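You operate a simulated robot arm through the tools that you are given. There is no shell and no other tool. Be economical: measure what you need, move in short steps, check, and stop when the job is done.

The job below is to be done with a simulated robot arm. You get a single attempt, and the scene is never put back.

JOB
Strain the silver jug's juice through the white strainer into the clear jug, then rest it on the empty jug.
Fine: all of it; silver jug back on the bench, nothing spilt. Set down upright: jug.

The check looks at the end state, three seconds after you hand in, the way a careful person would. Anything else that was tipped, shoved, dropped, spilled or broken makes it a failure.

ROBOT AND FRAMES
A 6-joint arm with a two-finger parallel gripper on a trunk, on a base that drives. Base frame: it is fixed to the floor where the robot stands at the start and does not move with it; the origin is under the middle of the robot, x ahead of it, y to its left, z up; the surface under the hand at the start is at about z = 0.8. Lengths are in m, angles in degrees, forces in N, time in s.
With the tool pointing down near the work surface it reaches from about 0.24 to 0.66 m from the robot's upright axis, wherever it stands. Its first joint turns from -166.0 to 166.0 degrees. Places, roughly: far end of the left bench [0.7, 0.1, 0.8]. Payload 1.57 kg.
The tool frame sits at the grasp point between the pads (the TCP): z along the fingers, y along the line on which they close. The tips reach 0.03 m beyond it. Largest opening 0.11 m; finger width 0.024, thickness 0.012; the body of the gripper, 0.048 by 0.112 m, starts 0.078 m behind the TCP.
Orientation is that of the tool frame in the base frame, as a unit quaternion [x, y, z, w]. With the fingers straight down and closing along the base's y, the tool's x points along the base's -x, its y along +y and its z along -z.

CONTROLS
- The arm moves only by the tool move_arm. Its argument "motion" is a list of rows, each a list of 7 numbers: the shift along the tool's x, y, z in cm, then the turn, a rotation vector about the tool's x, y, z in degrees, then the closure, from 0 (fully open) to 1 (shut). In form: [[x, y, z, rx, ry, rz, fingers], ...]. A call has 1 to 12 rows; each row shifts and turns the commanded pose from where the row before left it, along the tool's axes as they then stand. Each row takes 0.2 s and may step no farther than 0.05 m and 8.6 degrees from the row before; otherwise, or with a gripper value out of range, the whole call is refused. A pose out of reach is approached as far as the arm can. The call stops where the force on the tool passes 40 N (or 10 N more than at its start, if that is more) or the arm is blocked; 0.2 s more then pass. The fingers move at their own pace (about 0.108 m/s each) and stop on an object; they squeeze with about 26 N. The grip force told is the motor's: it shows also when the fingers shut on nothing. Time passes only in rows, and 0.2 s behind the last, so rows that do not move let the fingers close. The reply holds the time, the measured pose of the TCP, the force on the tool along the base axes, the opening and the grip force, in the units named above and with some noise, with the torque about the TCP (base axes, N m) and any sound that the robot's microphone picked up, and new pictures: "show" is both (left out), scene, wrist or none.
- Cameras (640 x 400 px; columns grow to the right, rows downward): "scene" is now at [0.056, 0.126, 1.6505]; the picture's right is [-0.17, -0.99, 0.00], its down [-0.77, 0.13, -0.63] and it looks along [0.62, -0.11, -0.78] (base axes); focal length 296 px, centre (320, 200). "wrist" rides on the gripper at [0.07, 0.016, -0.141] in the tool frame; the picture's right is [-0.23, 0.97, 0.00], its down [-0.86, -0.20, -0.48] and it looks along [-0.47, -0.11, 0.88] (tool axes); focal length 222 px, centre (320, 200). There is no depth. A picture from a camera that has moved, and an enlarged one, comes with that camera's place and axes in the base frame and with its lens.
- slide_trunk(by): slides the trunk up (or, below 0, down) by that many m; the arm and the scene camera ride with it, the base frame stays. It gives what a move gives, with no picture.
- roll_base(legs): drives the robot by 1 to 6 legs, each [ahead, left, turn to the left] in m, m and degrees, along the robot's own axes; the way and the turn of a leg run together, so that a leg with both is an arc; at most 1.5 m and 180 degrees a leg. The arm and the cameras ride along, it lands a little off, and it stops where it bumps. It gives what a move gives, and a new picture of the scene camera.
- turn_head(pan, tilt): turns the head with the scene camera to pan (to the left, within 120 degrees either way) and tilt (down, from -29 to 69), counted from straight ahead of the robot. It gives what a move gives, and a new picture of the scene camera.
- enlarge(camera, box): a new picture of the part [left, top, right, bottom] of that camera's present view, enlarged. The clock stands still meanwhile.
- job_done(): hands the job in; it is judged then, once.

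Work in short steps. Places have to be worked out from the pictures, the camera data and where the tool is seen: move nearer, look again, correct. Check each grasp and each placing, and mend what went wrong. You have 120 turns and 260 pictures in all, those below and enlarged ones among them. Open the gripper and draw the arm clear of the work before you hand the job in, unless the task says otherwise; then end with one line.

The tools are called after "Request:" as a command line: name --pt "numbers of a row" for each row, then --argument value for the rest, lists and objects as JSON in quotes. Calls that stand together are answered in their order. move_arm: Moves the arm, as the interface text tells. Its arguments: {"type":"object","properties":{"motion":{"type":"array"},"show":{"type":"string","enum":["both","scene","wrist","none"]}},"required":["motion"]} The other tools are called the same way: slide_trunk (by) slides the trunk up or down; roll_base (legs) drives the base; turn_head (pan, tilt) turns the head that bears the scene camera; enlarge (camera, box) takes an enlarged picture of a part of a camera's view; job_done () hands the job in.

At the start:

```text
time_s: 0.0
tcp_pos: [0.3968, 0.164, 1.2235]
tool_rot: [0.0, 1.0, 0.0, 0.0]
wrist_force: [-0.2, 0.9, -0.9]
torque: [0.01, -0.01, -0.01]
grip_width: 0.11
grip_force: 0.0
trunk travel left (down, up): [-0.25, 0.34]
robot x, y, heading: [0.0009, 0.0016, 0.0]
head pan, tilt: [-9.7, 51.3]
```

scene: 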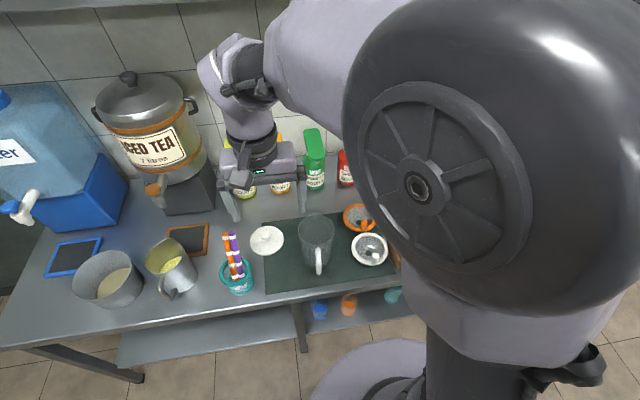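
wrist: 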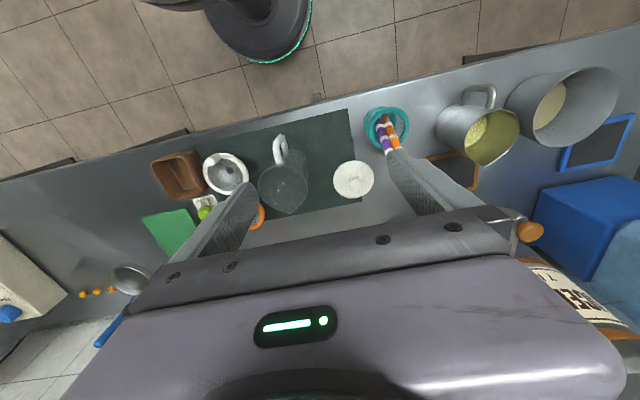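

I'll look closer at the work area: silver jug left, clear jug on the mat, white and orange strainers to the right.

Request:
enlarge --camera "scene" --box '[230, 170, 410, 300]'

Request:
enlarge --camera "scene" --box '[40, 190, 260, 330]'

Request:
enlarge --camera "wrist" --box '[130, 100, 390, 260]'

```text
3.08 times, centred on (320, 235) of scene
camera zoom: at [0.056, 0.126, 1.6505], right [-0.17, -0.99, 0.0], down [-0.77, 0.13, -0.63], along [0.62, -0.11, -0.78], focal length 910 px, centre (320, 92)
```

zoom: 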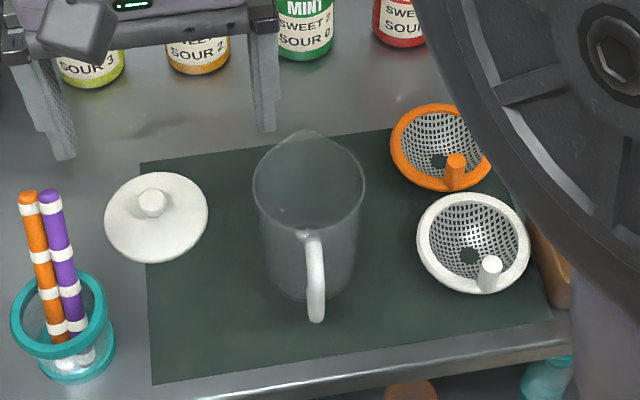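

```text
2.86 times, centred on (150, 260) of scene
camera zoom: at [0.056, 0.126, 1.6505], right [-0.17, -0.99, 0.0], down [-0.77, 0.13, -0.63], along [0.62, -0.11, -0.78], focal length 845 px, centre (806, 29)
```

zoom: 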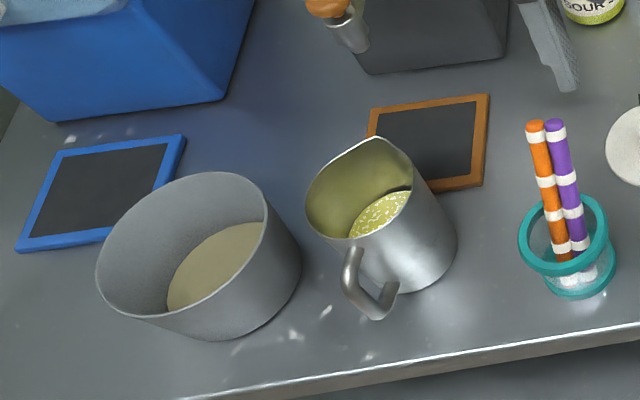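

```text
2.46 times, centred on (260, 180) of wrist
camera zoom: at [0.3293, 0.1809, 1.3656], right [0.23, 0.97, 0.0], down [0.86, -0.2, 0.48], along [0.47, -0.11, -0.88], focal length 547 px, centre (468, 249)
```

zoom: 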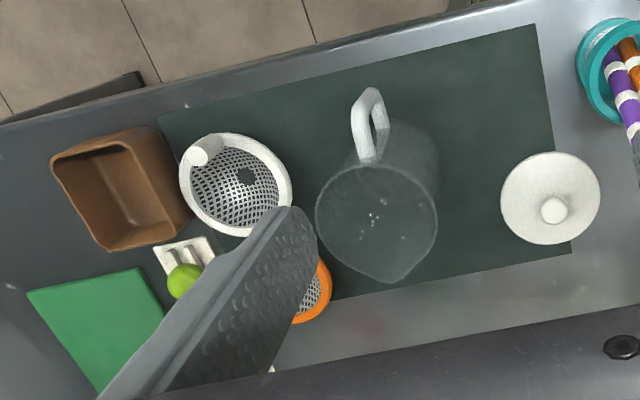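

I see the white strainer near (0.48,-0.10), the clear jug near (0.485,0.06), and the silver jug near (0.485,0.47) with its handle toward the robot. I'll bring the hand above the strainer for a closer look.

Request:
move_arm --pt "-0.3 -3.4 2.4 0 0 0 0.3" --pt "-0.3 -3.4 2.4 0 0 0 0.3" --pt "-0.3 -3.4 2.4 0 0 0 0.3" --pt "-0.3 -3.4 2.4 0 0 0 0.3" --pt "-0.3 -3.4 2.4 0 0 0 0.3" --pt "-0.3 -3.4 2.4 0 0 0 0.3" --pt "-0.3 -3.4 2.4 0 0 0 0.3"

Request:
turn_head --pan 30 --tilt 45

```text
time_s: 1.6
tcp_pos: [0.4193, -0.0758, 1.0564]
tool_rot: [0.0, 1.0, 0.0, 0.0]
wrist_force: [0.2, -0.3, 0.3]
torque: [0.03, 0.0, 0.03]
grip_width: 0.0773
grip_force: 0.0
trunk travel left (down, up): [-0.25, 0.34]
robot x, y, heading: [0.002, -0.0006, 0.0]
head pan, tilt: [-9.7, 51.3]
camera scene: at [0.0566, 0.1251, 1.6505], right [-0.17, -0.99, 0.0], down [-0.77, 0.13, -0.62], along [0.62, -0.11, -0.78], focal length 296 px, centre (320, 200)
camera wrist: at [0.352, -0.0587, 1.1978], right [0.23, 0.97, 0.0], down [0.85, -0.2, 0.48], along [0.47, -0.11, -0.88], focal length 222 px, centre (320, 200)
```

scene: 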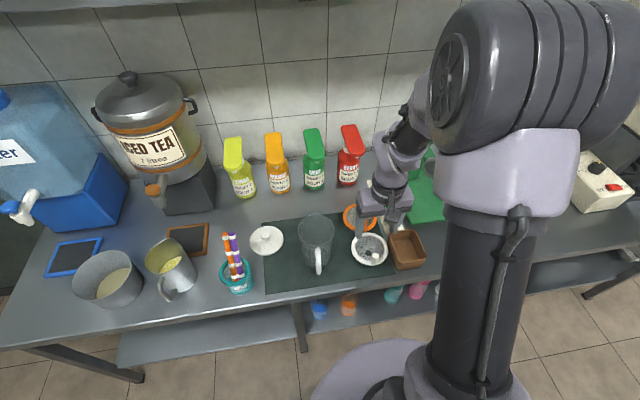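
wrist: 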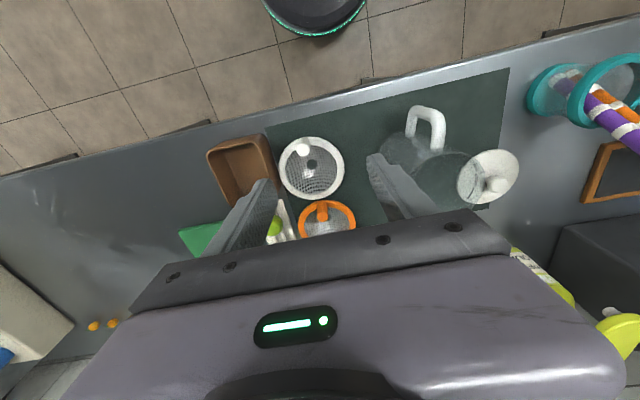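

```text
time_s: 2.7
tcp_pos: [0.4201, -0.073, 1.0569]
tool_rot: [0.0, 1.0, 0.0, 0.0]
wrist_force: [-0.4, 0.2, 0.6]
torque: [-0.03, 0.02, 0.01]
grip_width: 0.077
grip_force: 0.1
trunk travel left (down, up): [-0.25, 0.34]
robot x, y, heading: [0.0004, 0.0005, -0.1]
head pan, tilt: [30.0, 45.0]
camera scene: at [0.0518, 0.1794, 1.6591], right [0.5, -0.87, 0.0], down [-0.61, -0.35, -0.71], along [0.61, 0.35, -0.71], focal length 296 px, centre (320, 200)
```

scene: 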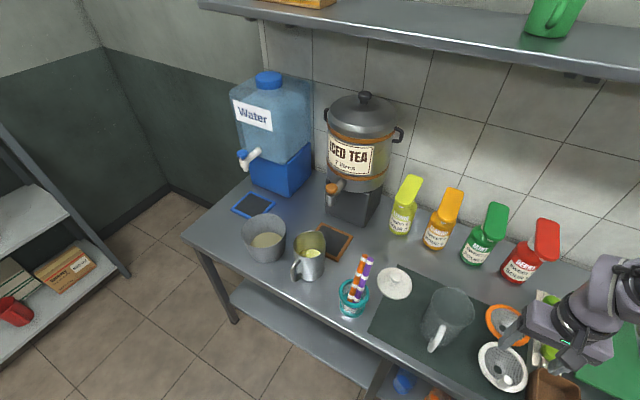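

Request:
enlarge --camera "scene" --box '[270, 215, 350, 295]'

Request:
enlarge --camera "wrist" --box '[250, 100, 400, 250]'

Request:
enlarge --camera "scene" --box '[400, 270, 560, 400]'

```text
5.00 times, centred on (310, 255) of scene
camera zoom: at [0.0518, 0.1794, 1.6591], right [0.5, -0.87, 0.0], down [-0.61, -0.35, -0.71], along [0.61, 0.35, -0.71], focal length 1479 px, centre (370, -75)
```

zoom: 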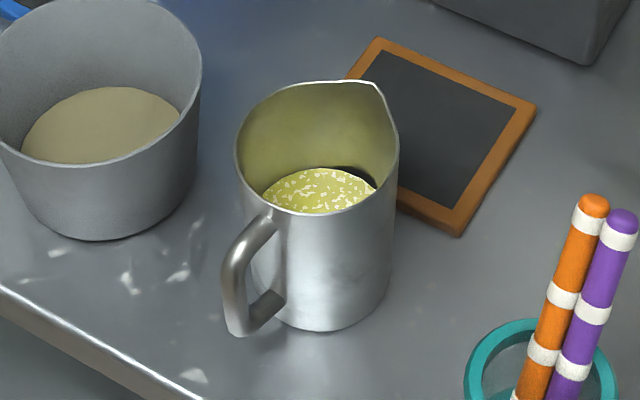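

```text
2.67 times, centred on (325, 175) of wrist
camera zoom: at [0.3516, -0.0573, 1.1984], right [0.23, 0.97, 0.0], down [0.86, -0.2, 0.48], along [0.47, -0.11, -0.88], focal length 592 px, centre (307, 267)
```

zoom: 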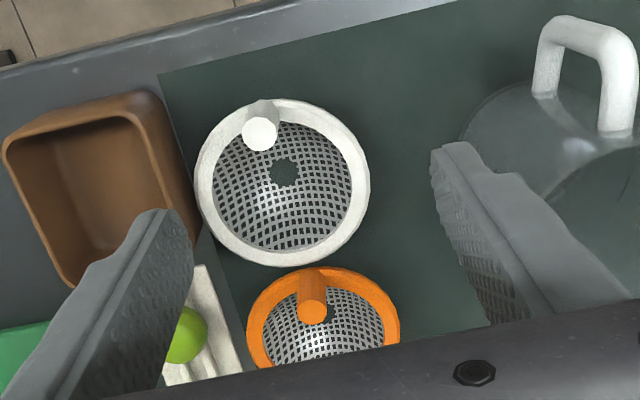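

```text
3.08 times, centred on (480, 335) of scene
camera zoom: at [0.0518, 0.1794, 1.6591], right [0.5, -0.87, 0.0], down [-0.61, -0.35, -0.71], along [0.61, 0.35, -0.71], focal length 910 px, centre (-172, -215)
```

zoom: 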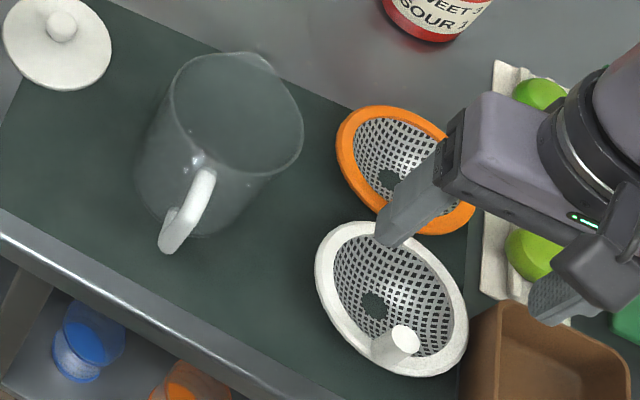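

The strainer's post top is at about (0.437,-0.105,0.875), rim z≈0.84. I'll hover over the post and check.

Request:
move_arm --pt "-0.6 -1.0 4.0 0 0 0 0.5" --pt "-0.6 -1.0 4.0 0 0 0 0.5" --pt "-0.6 -1.0 4.0 0 0 0 0.5" --pt "0 0 0 0 0 0 0.5" --show "wrist"

Request:
turn_head --pan -10 --tilt 55

Request:
enlarge --camera "scene" --box '[240, 160, 420, 270]'

Request:
enlarge --camera "wrist" --box '[220, 100, 420, 225]'

```text
time_s: 3.7
tcp_pos: [0.4379, -0.1042, 0.9365]
tool_rot: [-0.001, 1.0, 0.0, 0.0]
wrist_force: [0.0, 0.7, 0.0]
torque: [0.01, 0.02, -0.04]
grip_width: 0.0549
grip_force: 0.1
trunk travel left (down, up): [-0.25, 0.34]
robot x, y, heading: [-0.0009, 0.0007, 0.0]
head pan, tilt: [30.0, 45.0]
camera wrist: at [0.3687, -0.0869, 1.077], right [0.23, 0.97, 0.0], down [0.85, -0.2, 0.48], along [0.47, -0.11, -0.88], focal length 222 px, centre (320, 200)
```

wrist: 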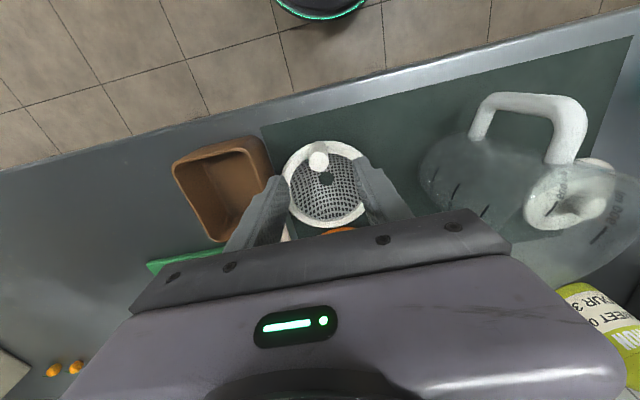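

```text
time_s: 4.7
tcp_pos: [0.4375, -0.1034, 0.9357]
tool_rot: [0.001, 1.0, -0.001, 0.0]
wrist_force: [-0.6, 0.2, 1.3]
torque: [-0.01, 0.03, 0.01]
grip_width: 0.0551
grip_force: 0.2
trunk travel left (down, up): [-0.25, 0.34]
robot x, y, heading: [0.0032, 0.0011, 0.1]
head pan, tilt: [-10.0, 55.0]
camera scene: at [0.0523, 0.1263, 1.6457], right [-0.17, -0.98, 0.0], down [-0.81, 0.14, -0.57], along [0.57, -0.1, -0.82], focal length 296 px, centre (320, 200)
```

scene: 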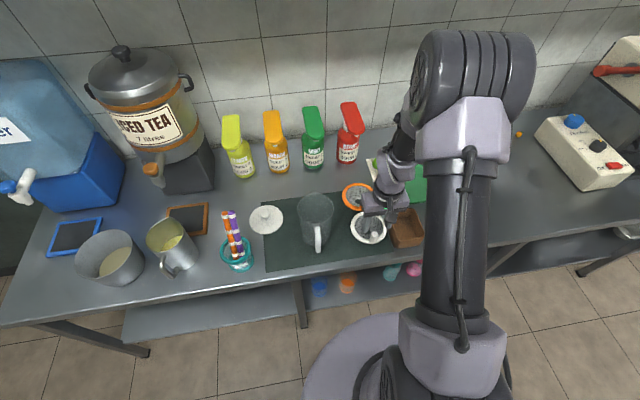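

```text
3.56 times, centred on (330, 215) of scene
camera zoom: at [0.0523, 0.1263, 1.6457], right [-0.17, -0.98, 0.0], down [-0.81, 0.14, -0.57], along [0.57, -0.1, -0.82], focal length 1052 px, centre (284, 147)
```

zoom: 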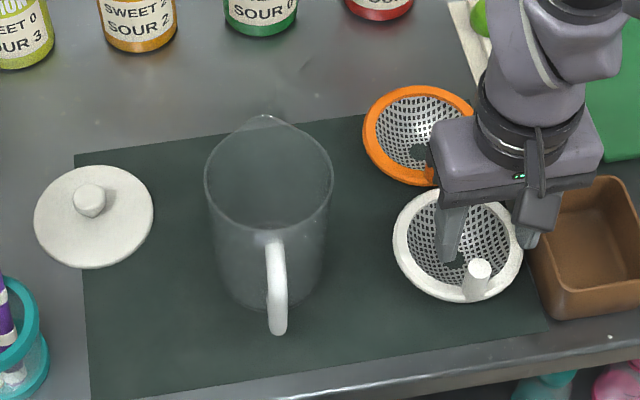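

```text
3.20 times, centred on (320, 162) of wrist
camera zoom: at [0.369, -0.087, 1.0773], right [0.23, 0.97, 0.0], down [0.86, -0.2, 0.48], along [0.47, -0.11, -0.88], focal length 711 px, centre (320, 320)
```

zoom: 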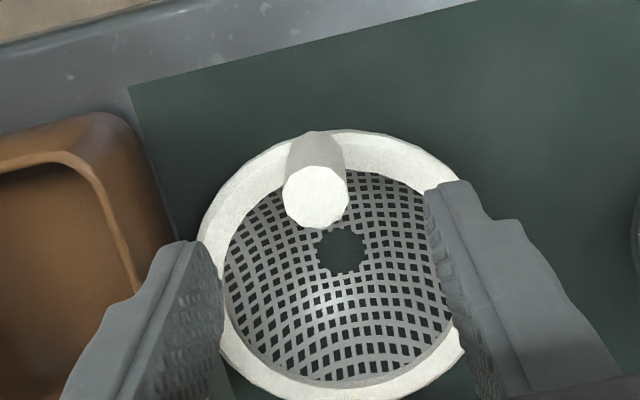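

Post top fits (0.436,-0.105,0.875). Descend so the tips stop just above the rim, then close.

Request:
move_arm --pt "0.1 -0.1 3.0 0 0 0 0.5" --pt "0 0 2.8 0 0 0 0.5" --pt "0 0 0 0 0 0 0.9" --pt "0 0 0 0 0 0 1" --pt "0 0 0 0 0 0 1" --show "wrist"

Request:
enlarge --camera "scene" --box '[330, 180, 430, 250]'

```text
time_s: 5.9
tcp_pos: [0.4357, -0.1042, 0.8798]
tool_rot: [0.0, 1.0, 0.001, 0.0]
wrist_force: [-0.4, -0.4, 0.0]
torque: [0.02, 0.03, -0.01]
grip_width: 0.0187
grip_force: 26.4
trunk travel left (down, up): [-0.25, 0.34]
robot x, y, heading: [0.0005, 0.0016, -0.2]
head pan, tilt: [-10.0, 55.0]
camera wrist: at [0.367, -0.0881, 1.0196], right [0.23, 0.97, 0.0], down [0.86, -0.2, 0.48], along [0.47, -0.11, -0.88], focal length 222 px, centre (320, 200)
```

wrist: 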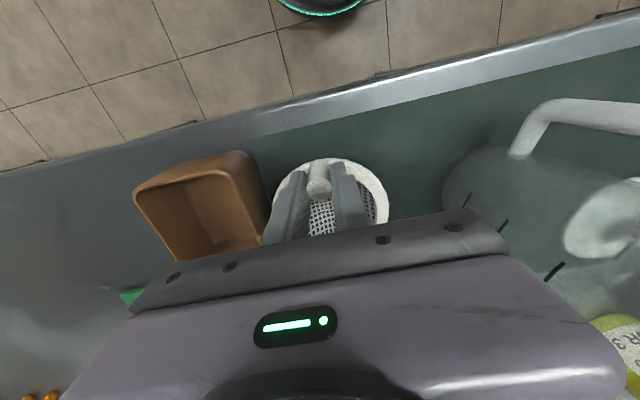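

```text
5.71 times, centred on (380, 215) of scene
camera zoom: at [0.0524, 0.1263, 1.6457], right [-0.17, -0.98, 0.0], down [-0.81, 0.14, -0.57], along [0.56, -0.1, -0.82], focal length 1690 px, centre (-23, 114)
```

zoom: 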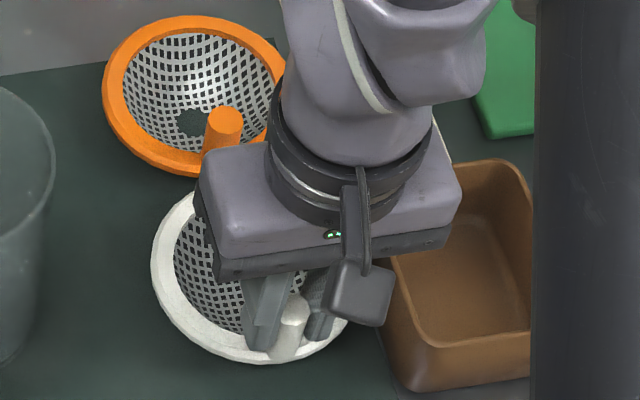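

Gripped, width 0.019. Lift straight up to about 1.10.

Request:
move_arm --pt "0 0 -2 0 0 0 1" --pt "0 0 -4 0 0 0 1" --pt "0 0 -4 0 0 0 1" --pt "0 0 -4 0 0 0 1" --pt "0 0 -4 0 0 0 1" --pt "0 0 -4 0 0 0 1" --show "wrist"

Request:
enlarge --camera "scene" --box '[240, 130, 440, 270]'

Request:
enlarge --camera "wrist" --box '[220, 100, 420, 225]'

```text
time_s: 7.3
tcp_pos: [0.4353, -0.1045, 1.0982]
tool_rot: [0.0, 1.0, 0.0, -0.001]
wrist_force: [-0.6, 0.3, -1.2]
torque: [-0.01, 0.03, 0.0]
grip_width: 0.019
grip_force: 26.3
trunk travel left (down, up): [-0.25, 0.34]
robot x, y, heading: [-0.0006, 0.0011, 0.1]
head pan, tilt: [-10.0, 55.0]
camera wrist: at [0.3667, -0.0883, 1.2399], right [0.23, 0.97, 0.0], down [0.86, -0.2, 0.48], along [0.47, -0.11, -0.88], focal length 222 px, centre (320, 200)
```

wrist: 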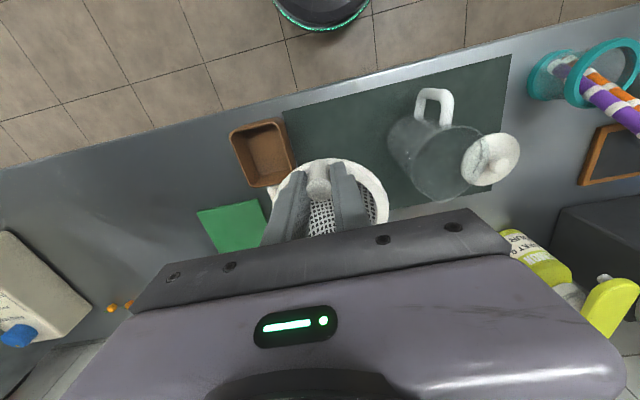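

```text
2.86 times, centred on (340, 200) of scene
camera zoom: at [0.0517, 0.1264, 1.6457], right [-0.17, -0.98, 0.0], down [-0.81, 0.14, -0.57], along [0.57, -0.1, -0.82], focal length 845 px, centre (263, 200)
```

zoom: 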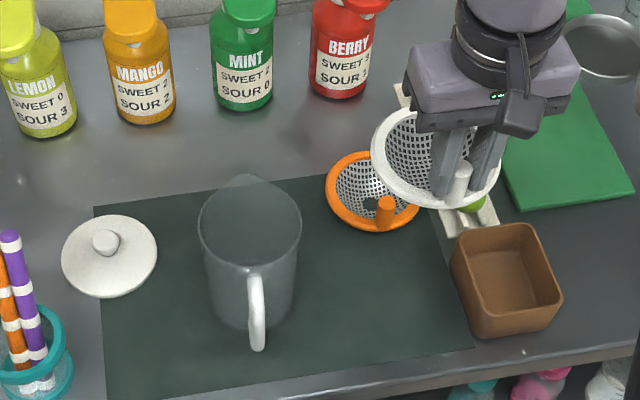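

```text
3.20 times, centred on (320, 162) of wrist
camera zoom: at [0.3667, -0.0883, 1.2399], right [0.23, 0.97, 0.0], down [0.86, -0.2, 0.48], along [0.47, -0.11, -0.88], focal length 711 px, centre (320, 320)
```

zoom: 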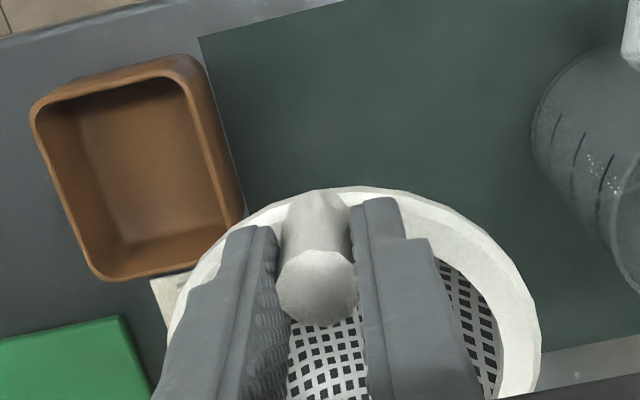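

The strainer is held level. I'll rotate it in place by 135° so its post will end on the far side, away from the pour.

Request:
move_arm --pt "0 0 0 0 0 -8.5 1" --pt "0 0 0 0 0 -8.5 1" --pt "0 0 0 0 0 -8.5 1" --pt "0 0 0 0 0 -8.5 1" --pt "0 0 0 0 0 -8.5 1" --pt "0 0 0 0 0 -8.5 1" --pt "0 0 0 0 0 -8.5 1" --pt "0 0 0 0 0 -8.5 1" --pt "0 0 0 0 0 -8.5 1" --pt "0 0 0 0 0 -8.5 1" --pt "0 0 0 0 0 -8.5 1" --show "none"

Request:
move_arm --pt "0 0 0 0 0 -8.5 1" --pt "0 0 0 0 0 -8.5 1" --pt "0 0 0 0 0 -8.5 1" --pt "0 0 0 0 0 -8.5 1" --pt "0 0 0 0 0 -7.5 1"

```text
time_s: 9.7
tcp_pos: [0.4359, -0.1056, 1.0975]
tool_rot: [0.73, -0.683, 0.001, 0.0]
wrist_force: [-0.5, -0.1, -0.6]
torque: [0.01, -0.01, 0.02]
grip_width: 0.019
grip_force: 25.8
trunk travel left (down, up): [-0.25, 0.34]
robot x, y, heading: [-0.0016, 0.0025, -0.4]
head pan, tilt: [-10.0, 55.0]
```

```text
time_s: 10.9
tcp_pos: [0.4362, -0.1061, 1.0982]
tool_rot: [0.924, -0.382, 0.0, 0.0]
wrist_force: [-0.3, 0.3, -0.5]
torque: [-0.05, -0.03, 0.02]
grip_width: 0.019
grip_force: 26.0
trunk travel left (down, up): [-0.25, 0.34]
robot x, y, heading: [0.0013, 0.0039, 0.1]
head pan, tilt: [-10.0, 55.0]
camera scene: at [0.0524, 0.1263, 1.6457], right [-0.17, -0.98, 0.0], down [-0.81, 0.14, -0.57], along [0.56, -0.1, -0.82], focal length 296 px, centre (320, 200)
camera wrist: at [0.4751, -0.1654, 1.2394], right [-0.85, -0.53, 0.0], down [-0.47, 0.74, 0.48], along [-0.25, 0.41, -0.88], focal length 222 px, centre (320, 200)
```

scene: 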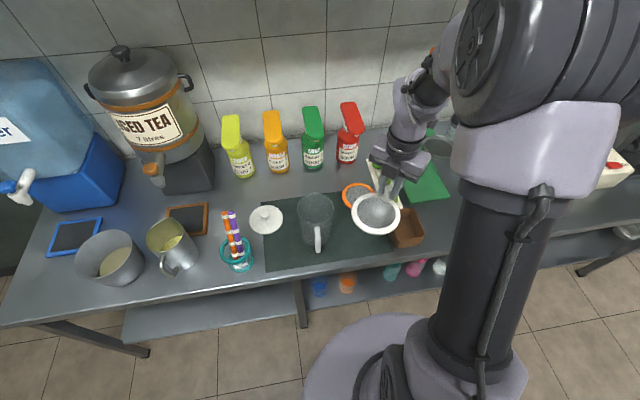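
wrist: 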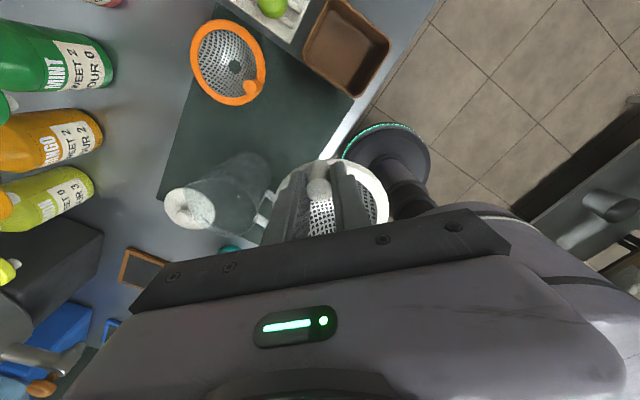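

Rotated properly. Carry it above the clear jug at the same height and look from both cameras.

Request:
move_arm --pt "-0.92 -3.89 0 0 0 0 1" --pt "-0.92 -3.89 0 0 0 0 1" --pt "-0.92 -3.89 0 0 0 0 1" --pt "-0.92 -3.89 0 0 0 0 1" --pt "0 0 0 0 0 0 1" --show "wrist"

Request:
enlarge --camera "scene" --box '[250, 150, 400, 260]'

Request:
enlarge --camera "wrist" --box '[220, 100, 420, 225]'

```text
time_s: 12.1
tcp_pos: [0.5204, 0.0309, 1.0974]
tool_rot: [0.924, -0.383, 0.0, 0.0]
wrist_force: [0.2, 0.7, -0.8]
torque: [0.0, -0.02, 0.0]
grip_width: 0.019
grip_force: 25.9
trunk travel left (down, up): [-0.25, 0.34]
robot x, y, heading: [0.0001, -0.0014, -0.1]
head pan, tilt: [-10.0, 55.0]
camera wrist: at [0.5592, -0.0289, 1.2394], right [-0.85, -0.53, 0.0], down [-0.46, 0.75, 0.48], along [-0.25, 0.41, -0.88], focal length 222 px, centre (320, 200)
```

wrist: 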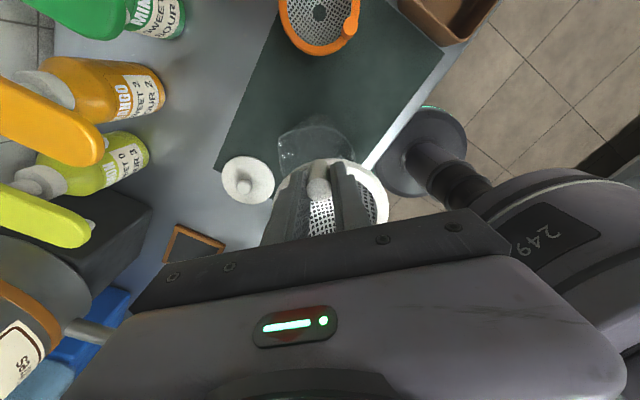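

```text
3.64 times, centred on (325, 205) of scene
camera zoom: at [0.052, 0.1259, 1.6457], right [-0.17, -0.98, 0.0], down [-0.81, 0.14, -0.57], along [0.57, -0.1, -0.82], focal length 1076 px, centre (302, 182)
```

zoom: 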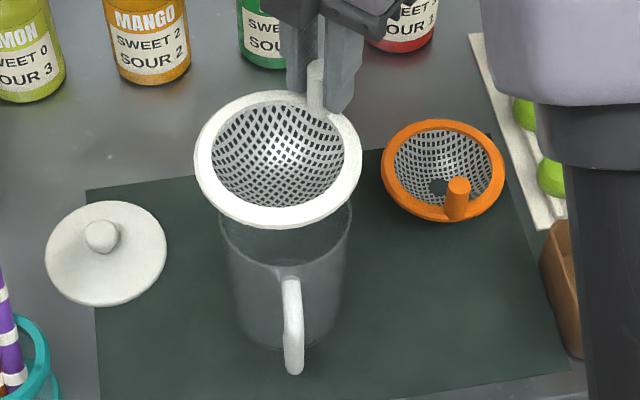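

```text
3.20 times, centred on (320, 162) of wrist
camera zoom: at [0.5592, -0.0289, 1.2394], right [-0.85, -0.53, 0.0], down [-0.46, 0.75, 0.48], along [-0.25, 0.41, -0.88], focal length 711 px, centre (320, 320)
```

zoom: 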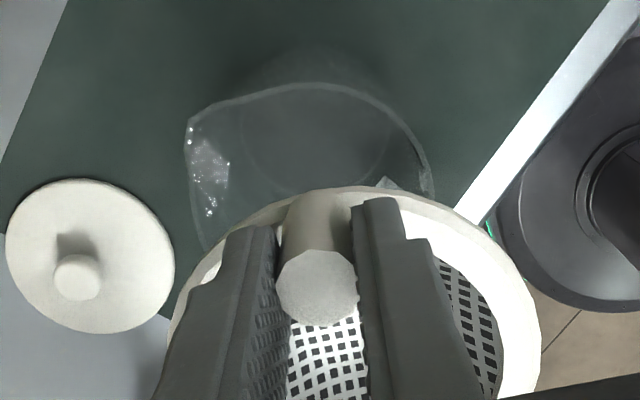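

Comparing both views, the jug's rim centre is about (0.507,0.057,0.967), so the strainer is about 1.7 cm short in x. Shift, lower part way, recheck.

Request:
move_arm --pt "1.48 -0.92 0 0 0 0 1" --pt "0 0 3.0 0 0 0 1" --pt "0 0 0 0 0 0 1" --show "wrist"

Request:
enlarge --camera "scene" --box '[270, 160, 370, 260]'

Request:
enlarge --camera "wrist" --box '[220, 100, 420, 225]'

```text
time_s: 12.9
tcp_pos: [0.5362, 0.0271, 1.0671]
tool_rot: [0.924, -0.383, 0.0, 0.0]
wrist_force: [0.1, -0.4, -1.1]
torque: [-0.06, -0.05, -0.03]
grip_width: 0.0188
grip_force: 26.2
trunk travel left (down, up): [-0.25, 0.34]
robot x, y, heading: [0.0014, -0.0006, 0.1]
head pan, tilt: [-10.0, 55.0]
camera wrist: at [0.576, -0.0333, 1.2086], right [-0.85, -0.53, 0.0], down [-0.46, 0.75, 0.48], along [-0.25, 0.41, -0.88], focal length 222 px, centre (320, 200)
```

wrist: 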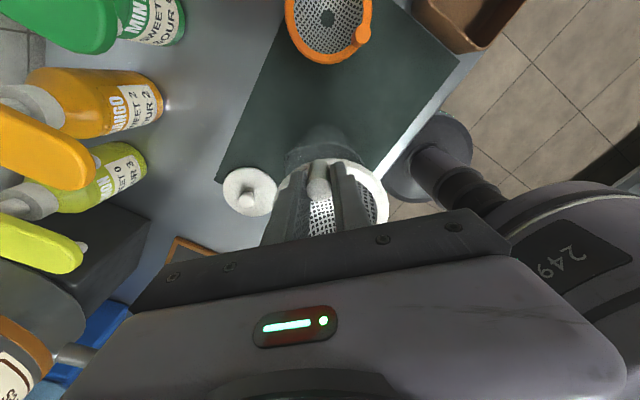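

```text
4.00 times, centred on (320, 210) of scene
camera zoom: at [0.0521, 0.1262, 1.6457], right [-0.17, -0.98, 0.0], down [-0.81, 0.14, -0.57], along [0.56, -0.1, -0.82], focal length 1183 px, centre (320, 160)
```

zoom: 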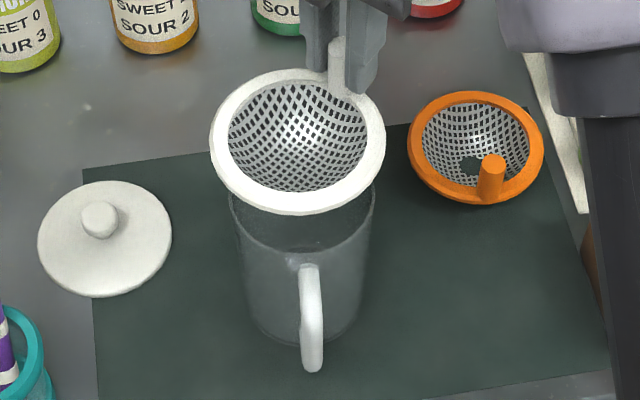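

```text
3.20 times, centred on (320, 162) of wrist
camera zoom: at [0.576, -0.0333, 1.2086], right [-0.85, -0.53, 0.0], down [-0.46, 0.75, 0.48], along [-0.25, 0.41, -0.88], focal length 711 px, centre (320, 320)
```

zoom: 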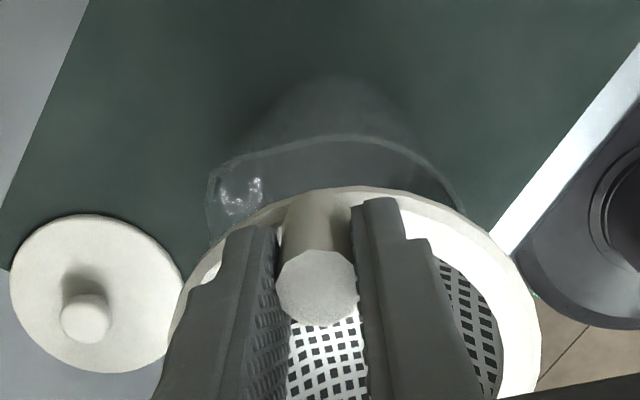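

Aligned within a few mm. Nudge 3 mm and lower so the bowl enters the mouth, then recheck.

Request:
move_arm --pt "0.25 -0.15 1.0 0 0 0 1" --pt "0 0 1.5 0 0 0 1" --pt "0 0 0.5 0 0 0 1" --pt "0 0 0 0 0 0 1" --show "wrist"

Request:
enlarge --camera "scene" --box '[270, 160, 370, 260]'

Request:
enlarge --camera "wrist" --box '[220, 100, 420, 225]'

```text
time_s: 13.9
tcp_pos: [0.5395, 0.0264, 1.0375]
tool_rot: [0.924, -0.383, -0.001, 0.0]
wrist_force: [0.3, 0.3, -0.3]
torque: [-0.03, -0.01, 0.03]
grip_width: 0.0187
grip_force: 26.0
trunk travel left (down, up): [-0.25, 0.34]
robot x, y, heading: [0.002, -0.0008, 0.1]
head pan, tilt: [-10.0, 55.0]
camera wrist: at [0.5788, -0.0337, 1.1787], right [-0.85, -0.53, 0.0], down [-0.46, 0.75, 0.48], along [-0.25, 0.41, -0.88], focal length 222 px, centre (320, 200)
```

wrist: 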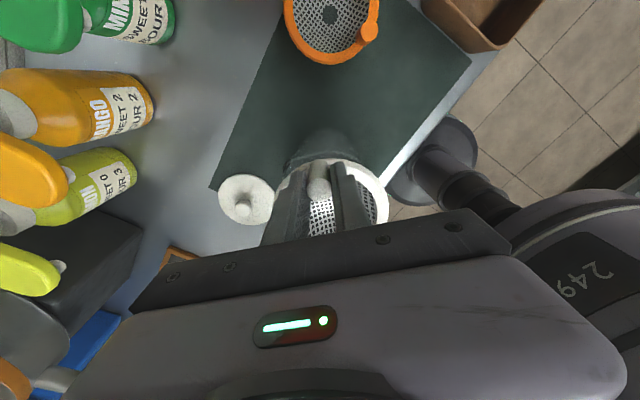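

```text
4.00 times, centred on (320, 210) of scene
camera zoom: at [0.0524, 0.1263, 1.6457], right [-0.17, -0.98, 0.0], down [-0.81, 0.14, -0.57], along [0.56, -0.1, -0.82], focal length 1183 px, centre (320, 160)
```

zoom: 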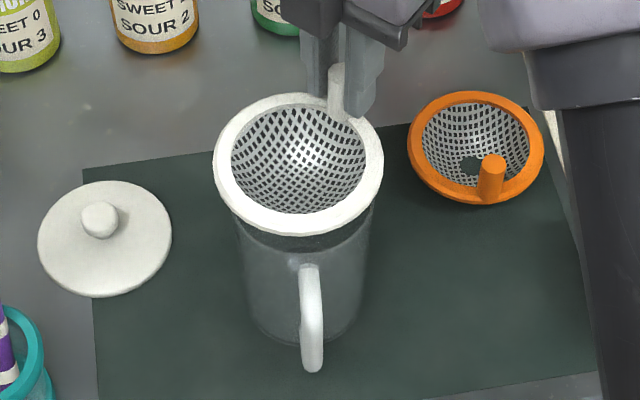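

```text
3.20 times, centred on (320, 162) of wrist
camera zoom: at [0.5788, -0.0337, 1.1787], right [-0.85, -0.53, 0.0], down [-0.46, 0.75, 0.48], along [-0.25, 0.41, -0.88], focal length 711 px, centre (320, 320)
```

zoom: 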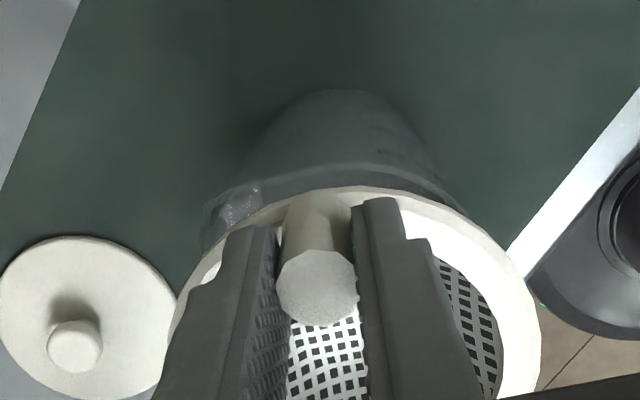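

The bowl is within the mouth with slight offset. Nudge ~2 mm and lower further in small steps.

Request:
move_arm --pt "0 0.28 0.5 0 0 0 1" --pt "0 0 0.5 0 0 0 1" --pt "0 0 0.5 0 0 0 1" --pt "0 0 0 0 0 0 1" --show "wrist"

Request:
enlarge --camera "scene" --box '[270, 160, 370, 260]'

Request:
enlarge --camera "wrist" --box '[220, 100, 420, 225]'

```text
time_s: 14.9
tcp_pos: [0.5365, 0.0258, 1.0221]
tool_rot: [0.924, -0.383, 0.001, 0.0]
wrist_force: [-0.4, 0.2, -1.2]
torque: [-0.02, 0.0, 0.0]
grip_width: 0.0188
grip_force: 25.5
trunk travel left (down, up): [-0.25, 0.34]
robot x, y, heading: [0.0004, -0.0, 0.2]
head pan, tilt: [-10.0, 55.0]
camera wrist: at [0.5763, -0.0356, 1.1641], right [-0.85, -0.53, 0.0], down [-0.46, 0.75, 0.48], along [-0.25, 0.41, -0.88], focal length 222 px, centre (320, 200)
```

wrist: 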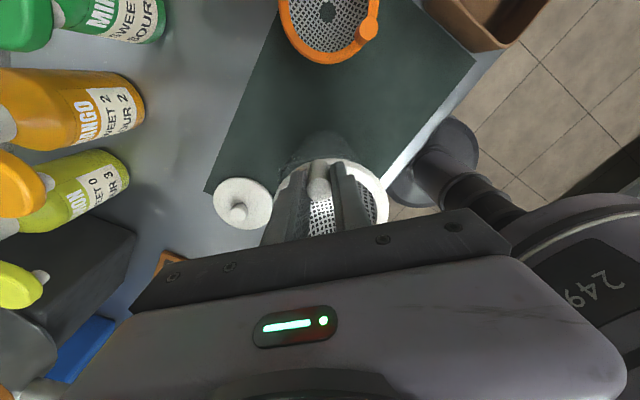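

```text
4.00 times, centred on (320, 210) of scene
camera zoom: at [0.0523, 0.1263, 1.6457], right [-0.17, -0.98, 0.0], down [-0.81, 0.14, -0.57], along [0.56, -0.1, -0.82], focal length 1183 px, centre (320, 160)
```

zoom: 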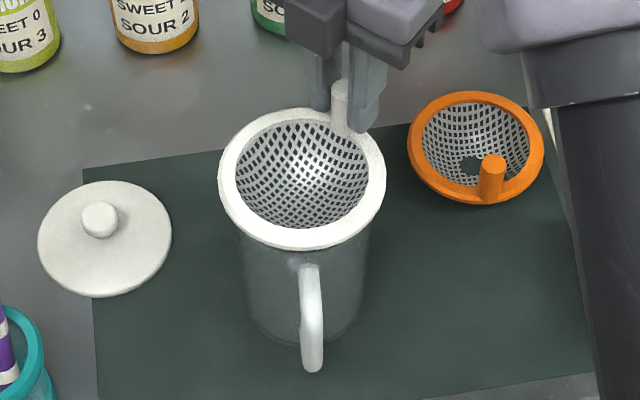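

```text
3.20 times, centred on (320, 162) of wrist
camera zoom: at [0.5763, -0.0356, 1.1641], right [-0.85, -0.53, 0.0], down [-0.46, 0.75, 0.48], along [-0.25, 0.41, -0.88], focal length 711 px, centre (320, 320)
```

zoom: 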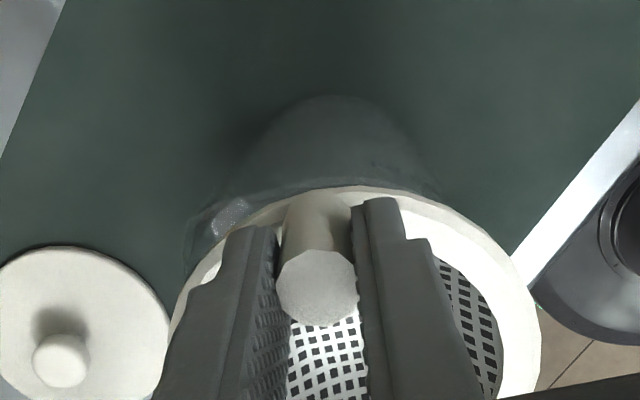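

Centred in the scene view. Continue down until light contact.

Request:
move_arm --pt "0 0 0.5 0 0 0 1" --pt "0 0 0.4 0 0 0 1" --pt "0 0 0.3 0 0 0 1" --pt "0 0 0 0 0 0 1" --show "none"

Request:
enlarge --camera "scene" --box '[270, 160, 370, 260]'

Request:
enlarge --camera "wrist" --box '[220, 100, 420, 225]'

```text
time_s: 15.9
tcp_pos: [0.5378, 0.0248, 1.0118]
tool_rot: [0.924, -0.383, 0.0, -0.001]
wrist_force: [0.4, -0.1, -0.3]
torque: [-0.04, -0.04, -0.02]
grip_width: 0.019
grip_force: 25.9
trunk travel left (down, up): [-0.25, 0.34]
robot x, y, heading: [0.0018, -0.0011, 0.1]
head pan, tilt: [-10.0, 55.0]
```

```text
4.00 times, centred on (320, 210) of scene
camera zoom: at [0.0524, 0.1263, 1.6457], right [-0.17, -0.98, 0.0], down [-0.81, 0.14, -0.57], along [0.56, -0.1, -0.82], focal length 1183 px, centre (320, 160)
```

zoom: 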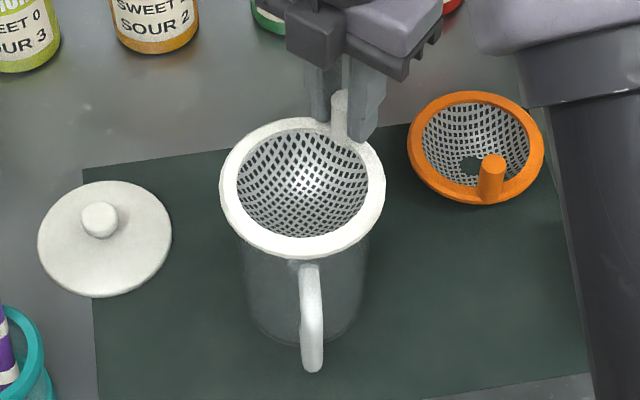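

```text
3.20 times, centred on (320, 162) of wrist
camera zoom: at [0.5765, -0.0358, 1.1524], right [-0.85, -0.53, 0.0], down [-0.46, 0.75, 0.48], along [-0.25, 0.41, -0.88], focal length 711 px, centre (320, 320)
```

zoom: 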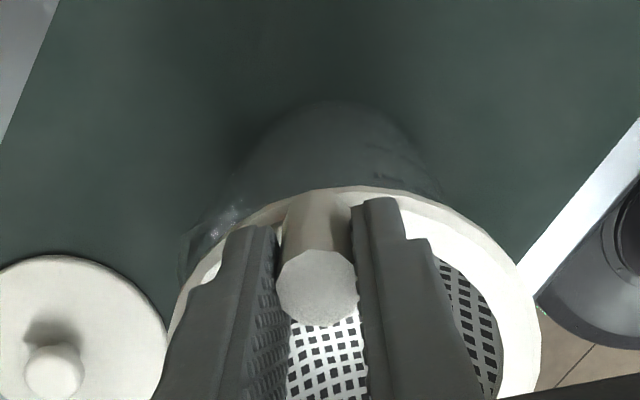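

No contact yet; continue in 2–3 mm steps.

Request:
move_arm --pt "0 0 0.25 0 0 0 1" --pt "0 0 0.25 0 0 0 1" --pt "0 0 0 0 0 0 1" --show "none"

Request:
enlarge --camera "scene" --box '[270, 160, 370, 260]'

```text
time_s: 16.7
tcp_pos: [0.5378, 0.0245, 1.0059]
tool_rot: [0.924, -0.383, -0.001, 0.0]
wrist_force: [-0.2, -0.1, 0.3]
torque: [-0.02, -0.01, 0.02]
grip_width: 0.0187
grip_force: 26.0
trunk travel left (down, up): [-0.25, 0.34]
robot x, y, heading: [-0.0003, 0.0012, -0.2]
head pan, tilt: [-10.0, 55.0]
```

```text
4.00 times, centred on (320, 210) of scene
camera zoom: at [0.0524, 0.1263, 1.6457], right [-0.17, -0.98, 0.0], down [-0.81, 0.14, -0.57], along [0.56, -0.1, -0.82], focal length 1183 px, centre (320, 160)
```

zoom: 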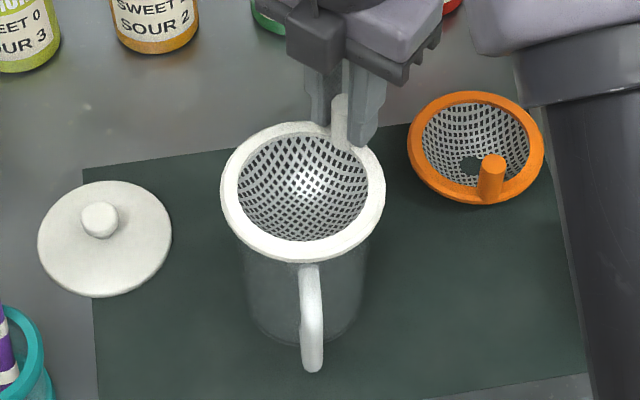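

Request:
move_arm --pt "0 0 0.25 0 0 0 1" --pt "0 0 0.2 0 0 0 1" --pt "0 0 0.2 0 0 0 1" --pt "0 0 0 0 0 0 1" --show "wrist"

Request:
enlarge --camera "scene" --box '[270, 160, 370, 260]'

```text
time_s: 17.7
tcp_pos: [0.5376, 0.0241, 1.0015]
tool_rot: [0.924, -0.383, 0.002, 0.0]
wrist_force: [3.2, -0.9, 21.2]
torque: [-0.11, -0.22, 0.02]
grip_width: 0.0193
grip_force: 26.0
trunk travel left (down, up): [-0.25, 0.34]
robot x, y, heading: [-0.0007, 0.0045, -0.0]
head pan, tilt: [-10.0, 55.0]
camera wrist: at [0.576, -0.0359, 1.1426], right [-0.85, -0.53, 0.0], down [-0.47, 0.75, 0.48], along [-0.25, 0.41, -0.88], focal length 222 px, centre (320, 200)
```

wrist: 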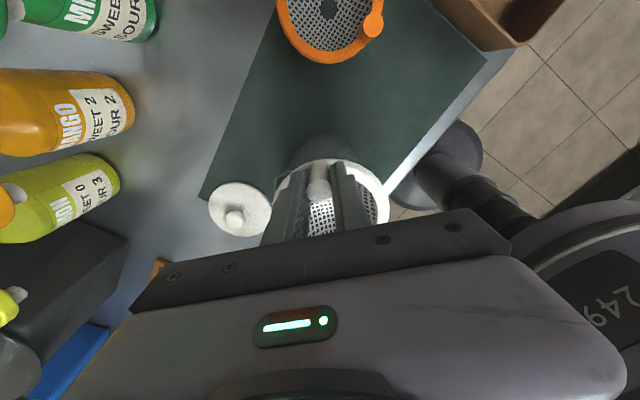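

```text
4.00 times, centred on (320, 210) of scene
camera zoom: at [0.0507, 0.1261, 1.6459], right [-0.17, -0.98, 0.0], down [-0.81, 0.14, -0.57], along [0.57, -0.1, -0.82], focal length 1183 px, centre (320, 160)
```

zoom: 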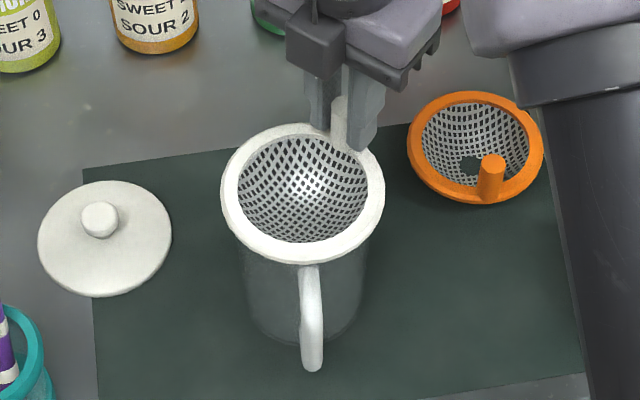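

Contact (21 N) at TCP z≈1.002: the rim is seated. Relax a little, open and withdraw upward.

Request:
move_arm --pt "0 0 -0.2 0 0 0 1" --pt "0 0 0 0 0 0 0.7" --pt "0 0 0 0 0 0 0.6" --pt "0 0 -1 0 0 0 0.6" --pt "0 0 -4 0 0 0 0.6" --pt "0 0 -4 0 0 0 0.6" --pt "0 0 -4 0 0 0 0.6" --show "wrist"

Request:
enlarge --camera "scene" --box '[270, 160, 370, 260]'

Request:
enlarge --camera "wrist" --box '[220, 100, 420, 225]'

```text
time_s: 19.3
tcp_pos: [0.5391, 0.0241, 1.1317]
tool_rot: [0.924, -0.383, 0.0, 0.0]
wrist_force: [0.3, -0.1, 0.5]
torque: [-0.02, -0.02, -0.01]
grip_width: 0.0439
grip_force: 0.0
trunk travel left (down, up): [-0.25, 0.34]
robot x, y, heading: [-0.0022, 0.0016, -0.0]
head pan, tilt: [-10.0, 55.0]
camera wrist: at [0.5769, -0.0357, 1.2736], right [-0.85, -0.53, 0.0], down [-0.46, 0.75, 0.48], along [-0.25, 0.41, -0.88], focal length 222 px, centre (320, 200)
```

wrist: 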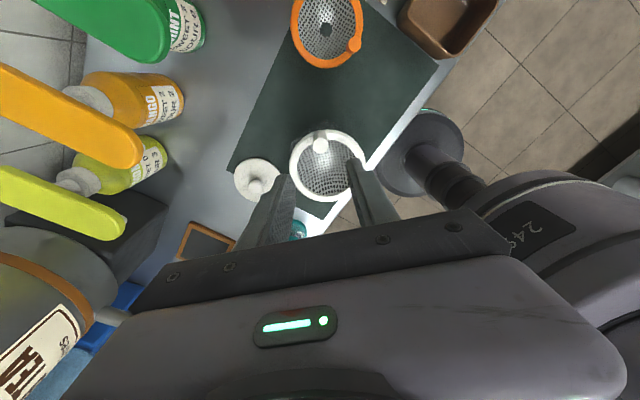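

```text
4.00 times, centred on (320, 210) of scene
camera zoom: at [0.0516, 0.1262, 1.6457], right [-0.17, -0.98, 0.0], down [-0.81, 0.14, -0.57], along [0.57, -0.1, -0.82], focal length 1183 px, centre (320, 160)
```

zoom: 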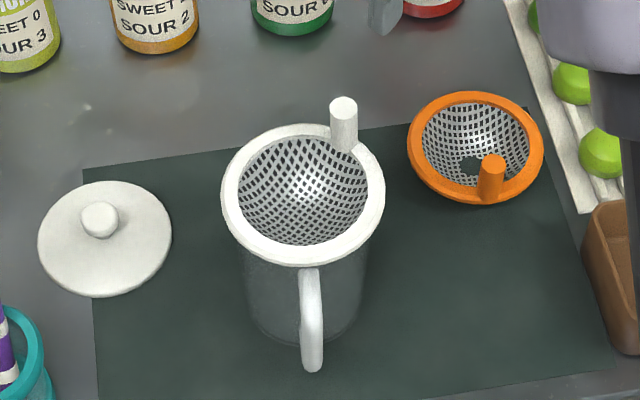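

```text
3.20 times, centred on (320, 162) of wrist
camera zoom: at [0.5769, -0.0357, 1.2736], right [-0.85, -0.53, 0.0], down [-0.46, 0.75, 0.48], along [-0.25, 0.41, -0.88], focal length 711 px, centre (320, 320)
```

zoom: 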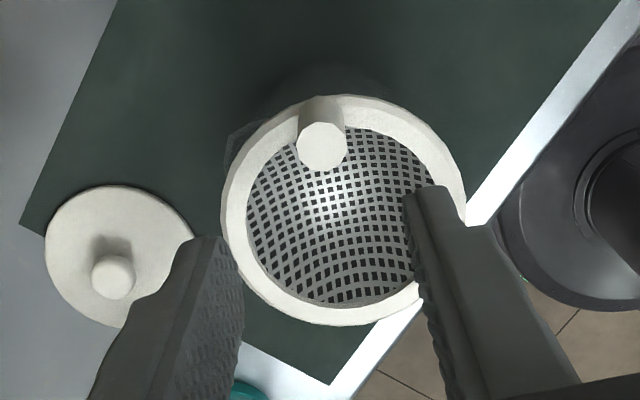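

Strainer is seated squarely on the clear jug. Retreat, and rotate the hand a further 45° so the wrist camera will be on top when the hand points forward.

Request:
move_arm --pt "0 0 -4 0 0 0 0.6" --pt "-1.77 2.47 -2 0 0 0 0.6" --pt "-1.77 2.47 -2 0 0 0 0.6" --pt "-1.77 2.47 -2 0 0 0 0.6" --pt "-1.77 2.47 -2 0 0 0 0.6" --pt "0 0 0 0 0 -7.5 0.6" --pt "0 0 0 0 0 -7.5 0.6" --pt "0 0 0 0 0 -7.5 0.6" --pt "0 0 0 0 0 -7.5 0.6" --pt "0 0 0 0 0 -7.5 0.6" --pt "0 0 0 0 0 -7.5 0.6" --show "none"

Request:
turn_head --pan 90 --tilt 45

```text
time_s: 21.7
tcp_pos: [0.3719, 0.1294, 1.1824]
tool_rot: [1.0, -0.008, 0.009, 0.01]
wrist_force: [0.3, -0.1, 0.2]
torque: [-0.02, 0.01, 0.01]
grip_width: 0.0439
grip_force: 0.0
out of reach, approached as far as the arm can: row 8, 9, 10, 11
trunk travel left (down, up): [-0.25, 0.34]
robot x, y, heading: [-0.0027, -0.0014, -0.0]
head pan, tilt: [-10.0, 55.0]
```

```text
time_s: 23.5
tcp_pos: [0.3725, 0.1279, 1.182]
tool_rot: [1.0, -0.009, 0.008, 0.01]
wrist_force: [-0.6, -0.9, -0.3]
torque: [0.02, 0.0, 0.01]
grip_width: 0.0439
grip_force: 0.0
trunk travel left (down, up): [-0.25, 0.34]
robot x, y, heading: [-0.0, -0.003, 0.0]
head pan, tilt: [90.0, 45.0]
camera scene: at [-0.0186, 0.2202, 1.6591], right [1.0, 0.0, 0.0], down [0.0, -0.71, -0.71], along [0.0, 0.71, -0.71], focal length 296 px, centre (320, 200)
```

scene: 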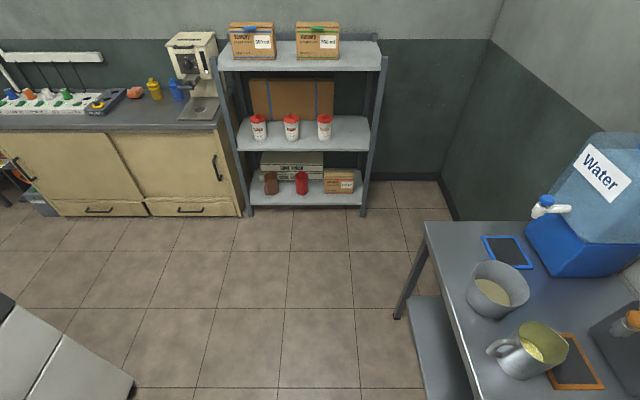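

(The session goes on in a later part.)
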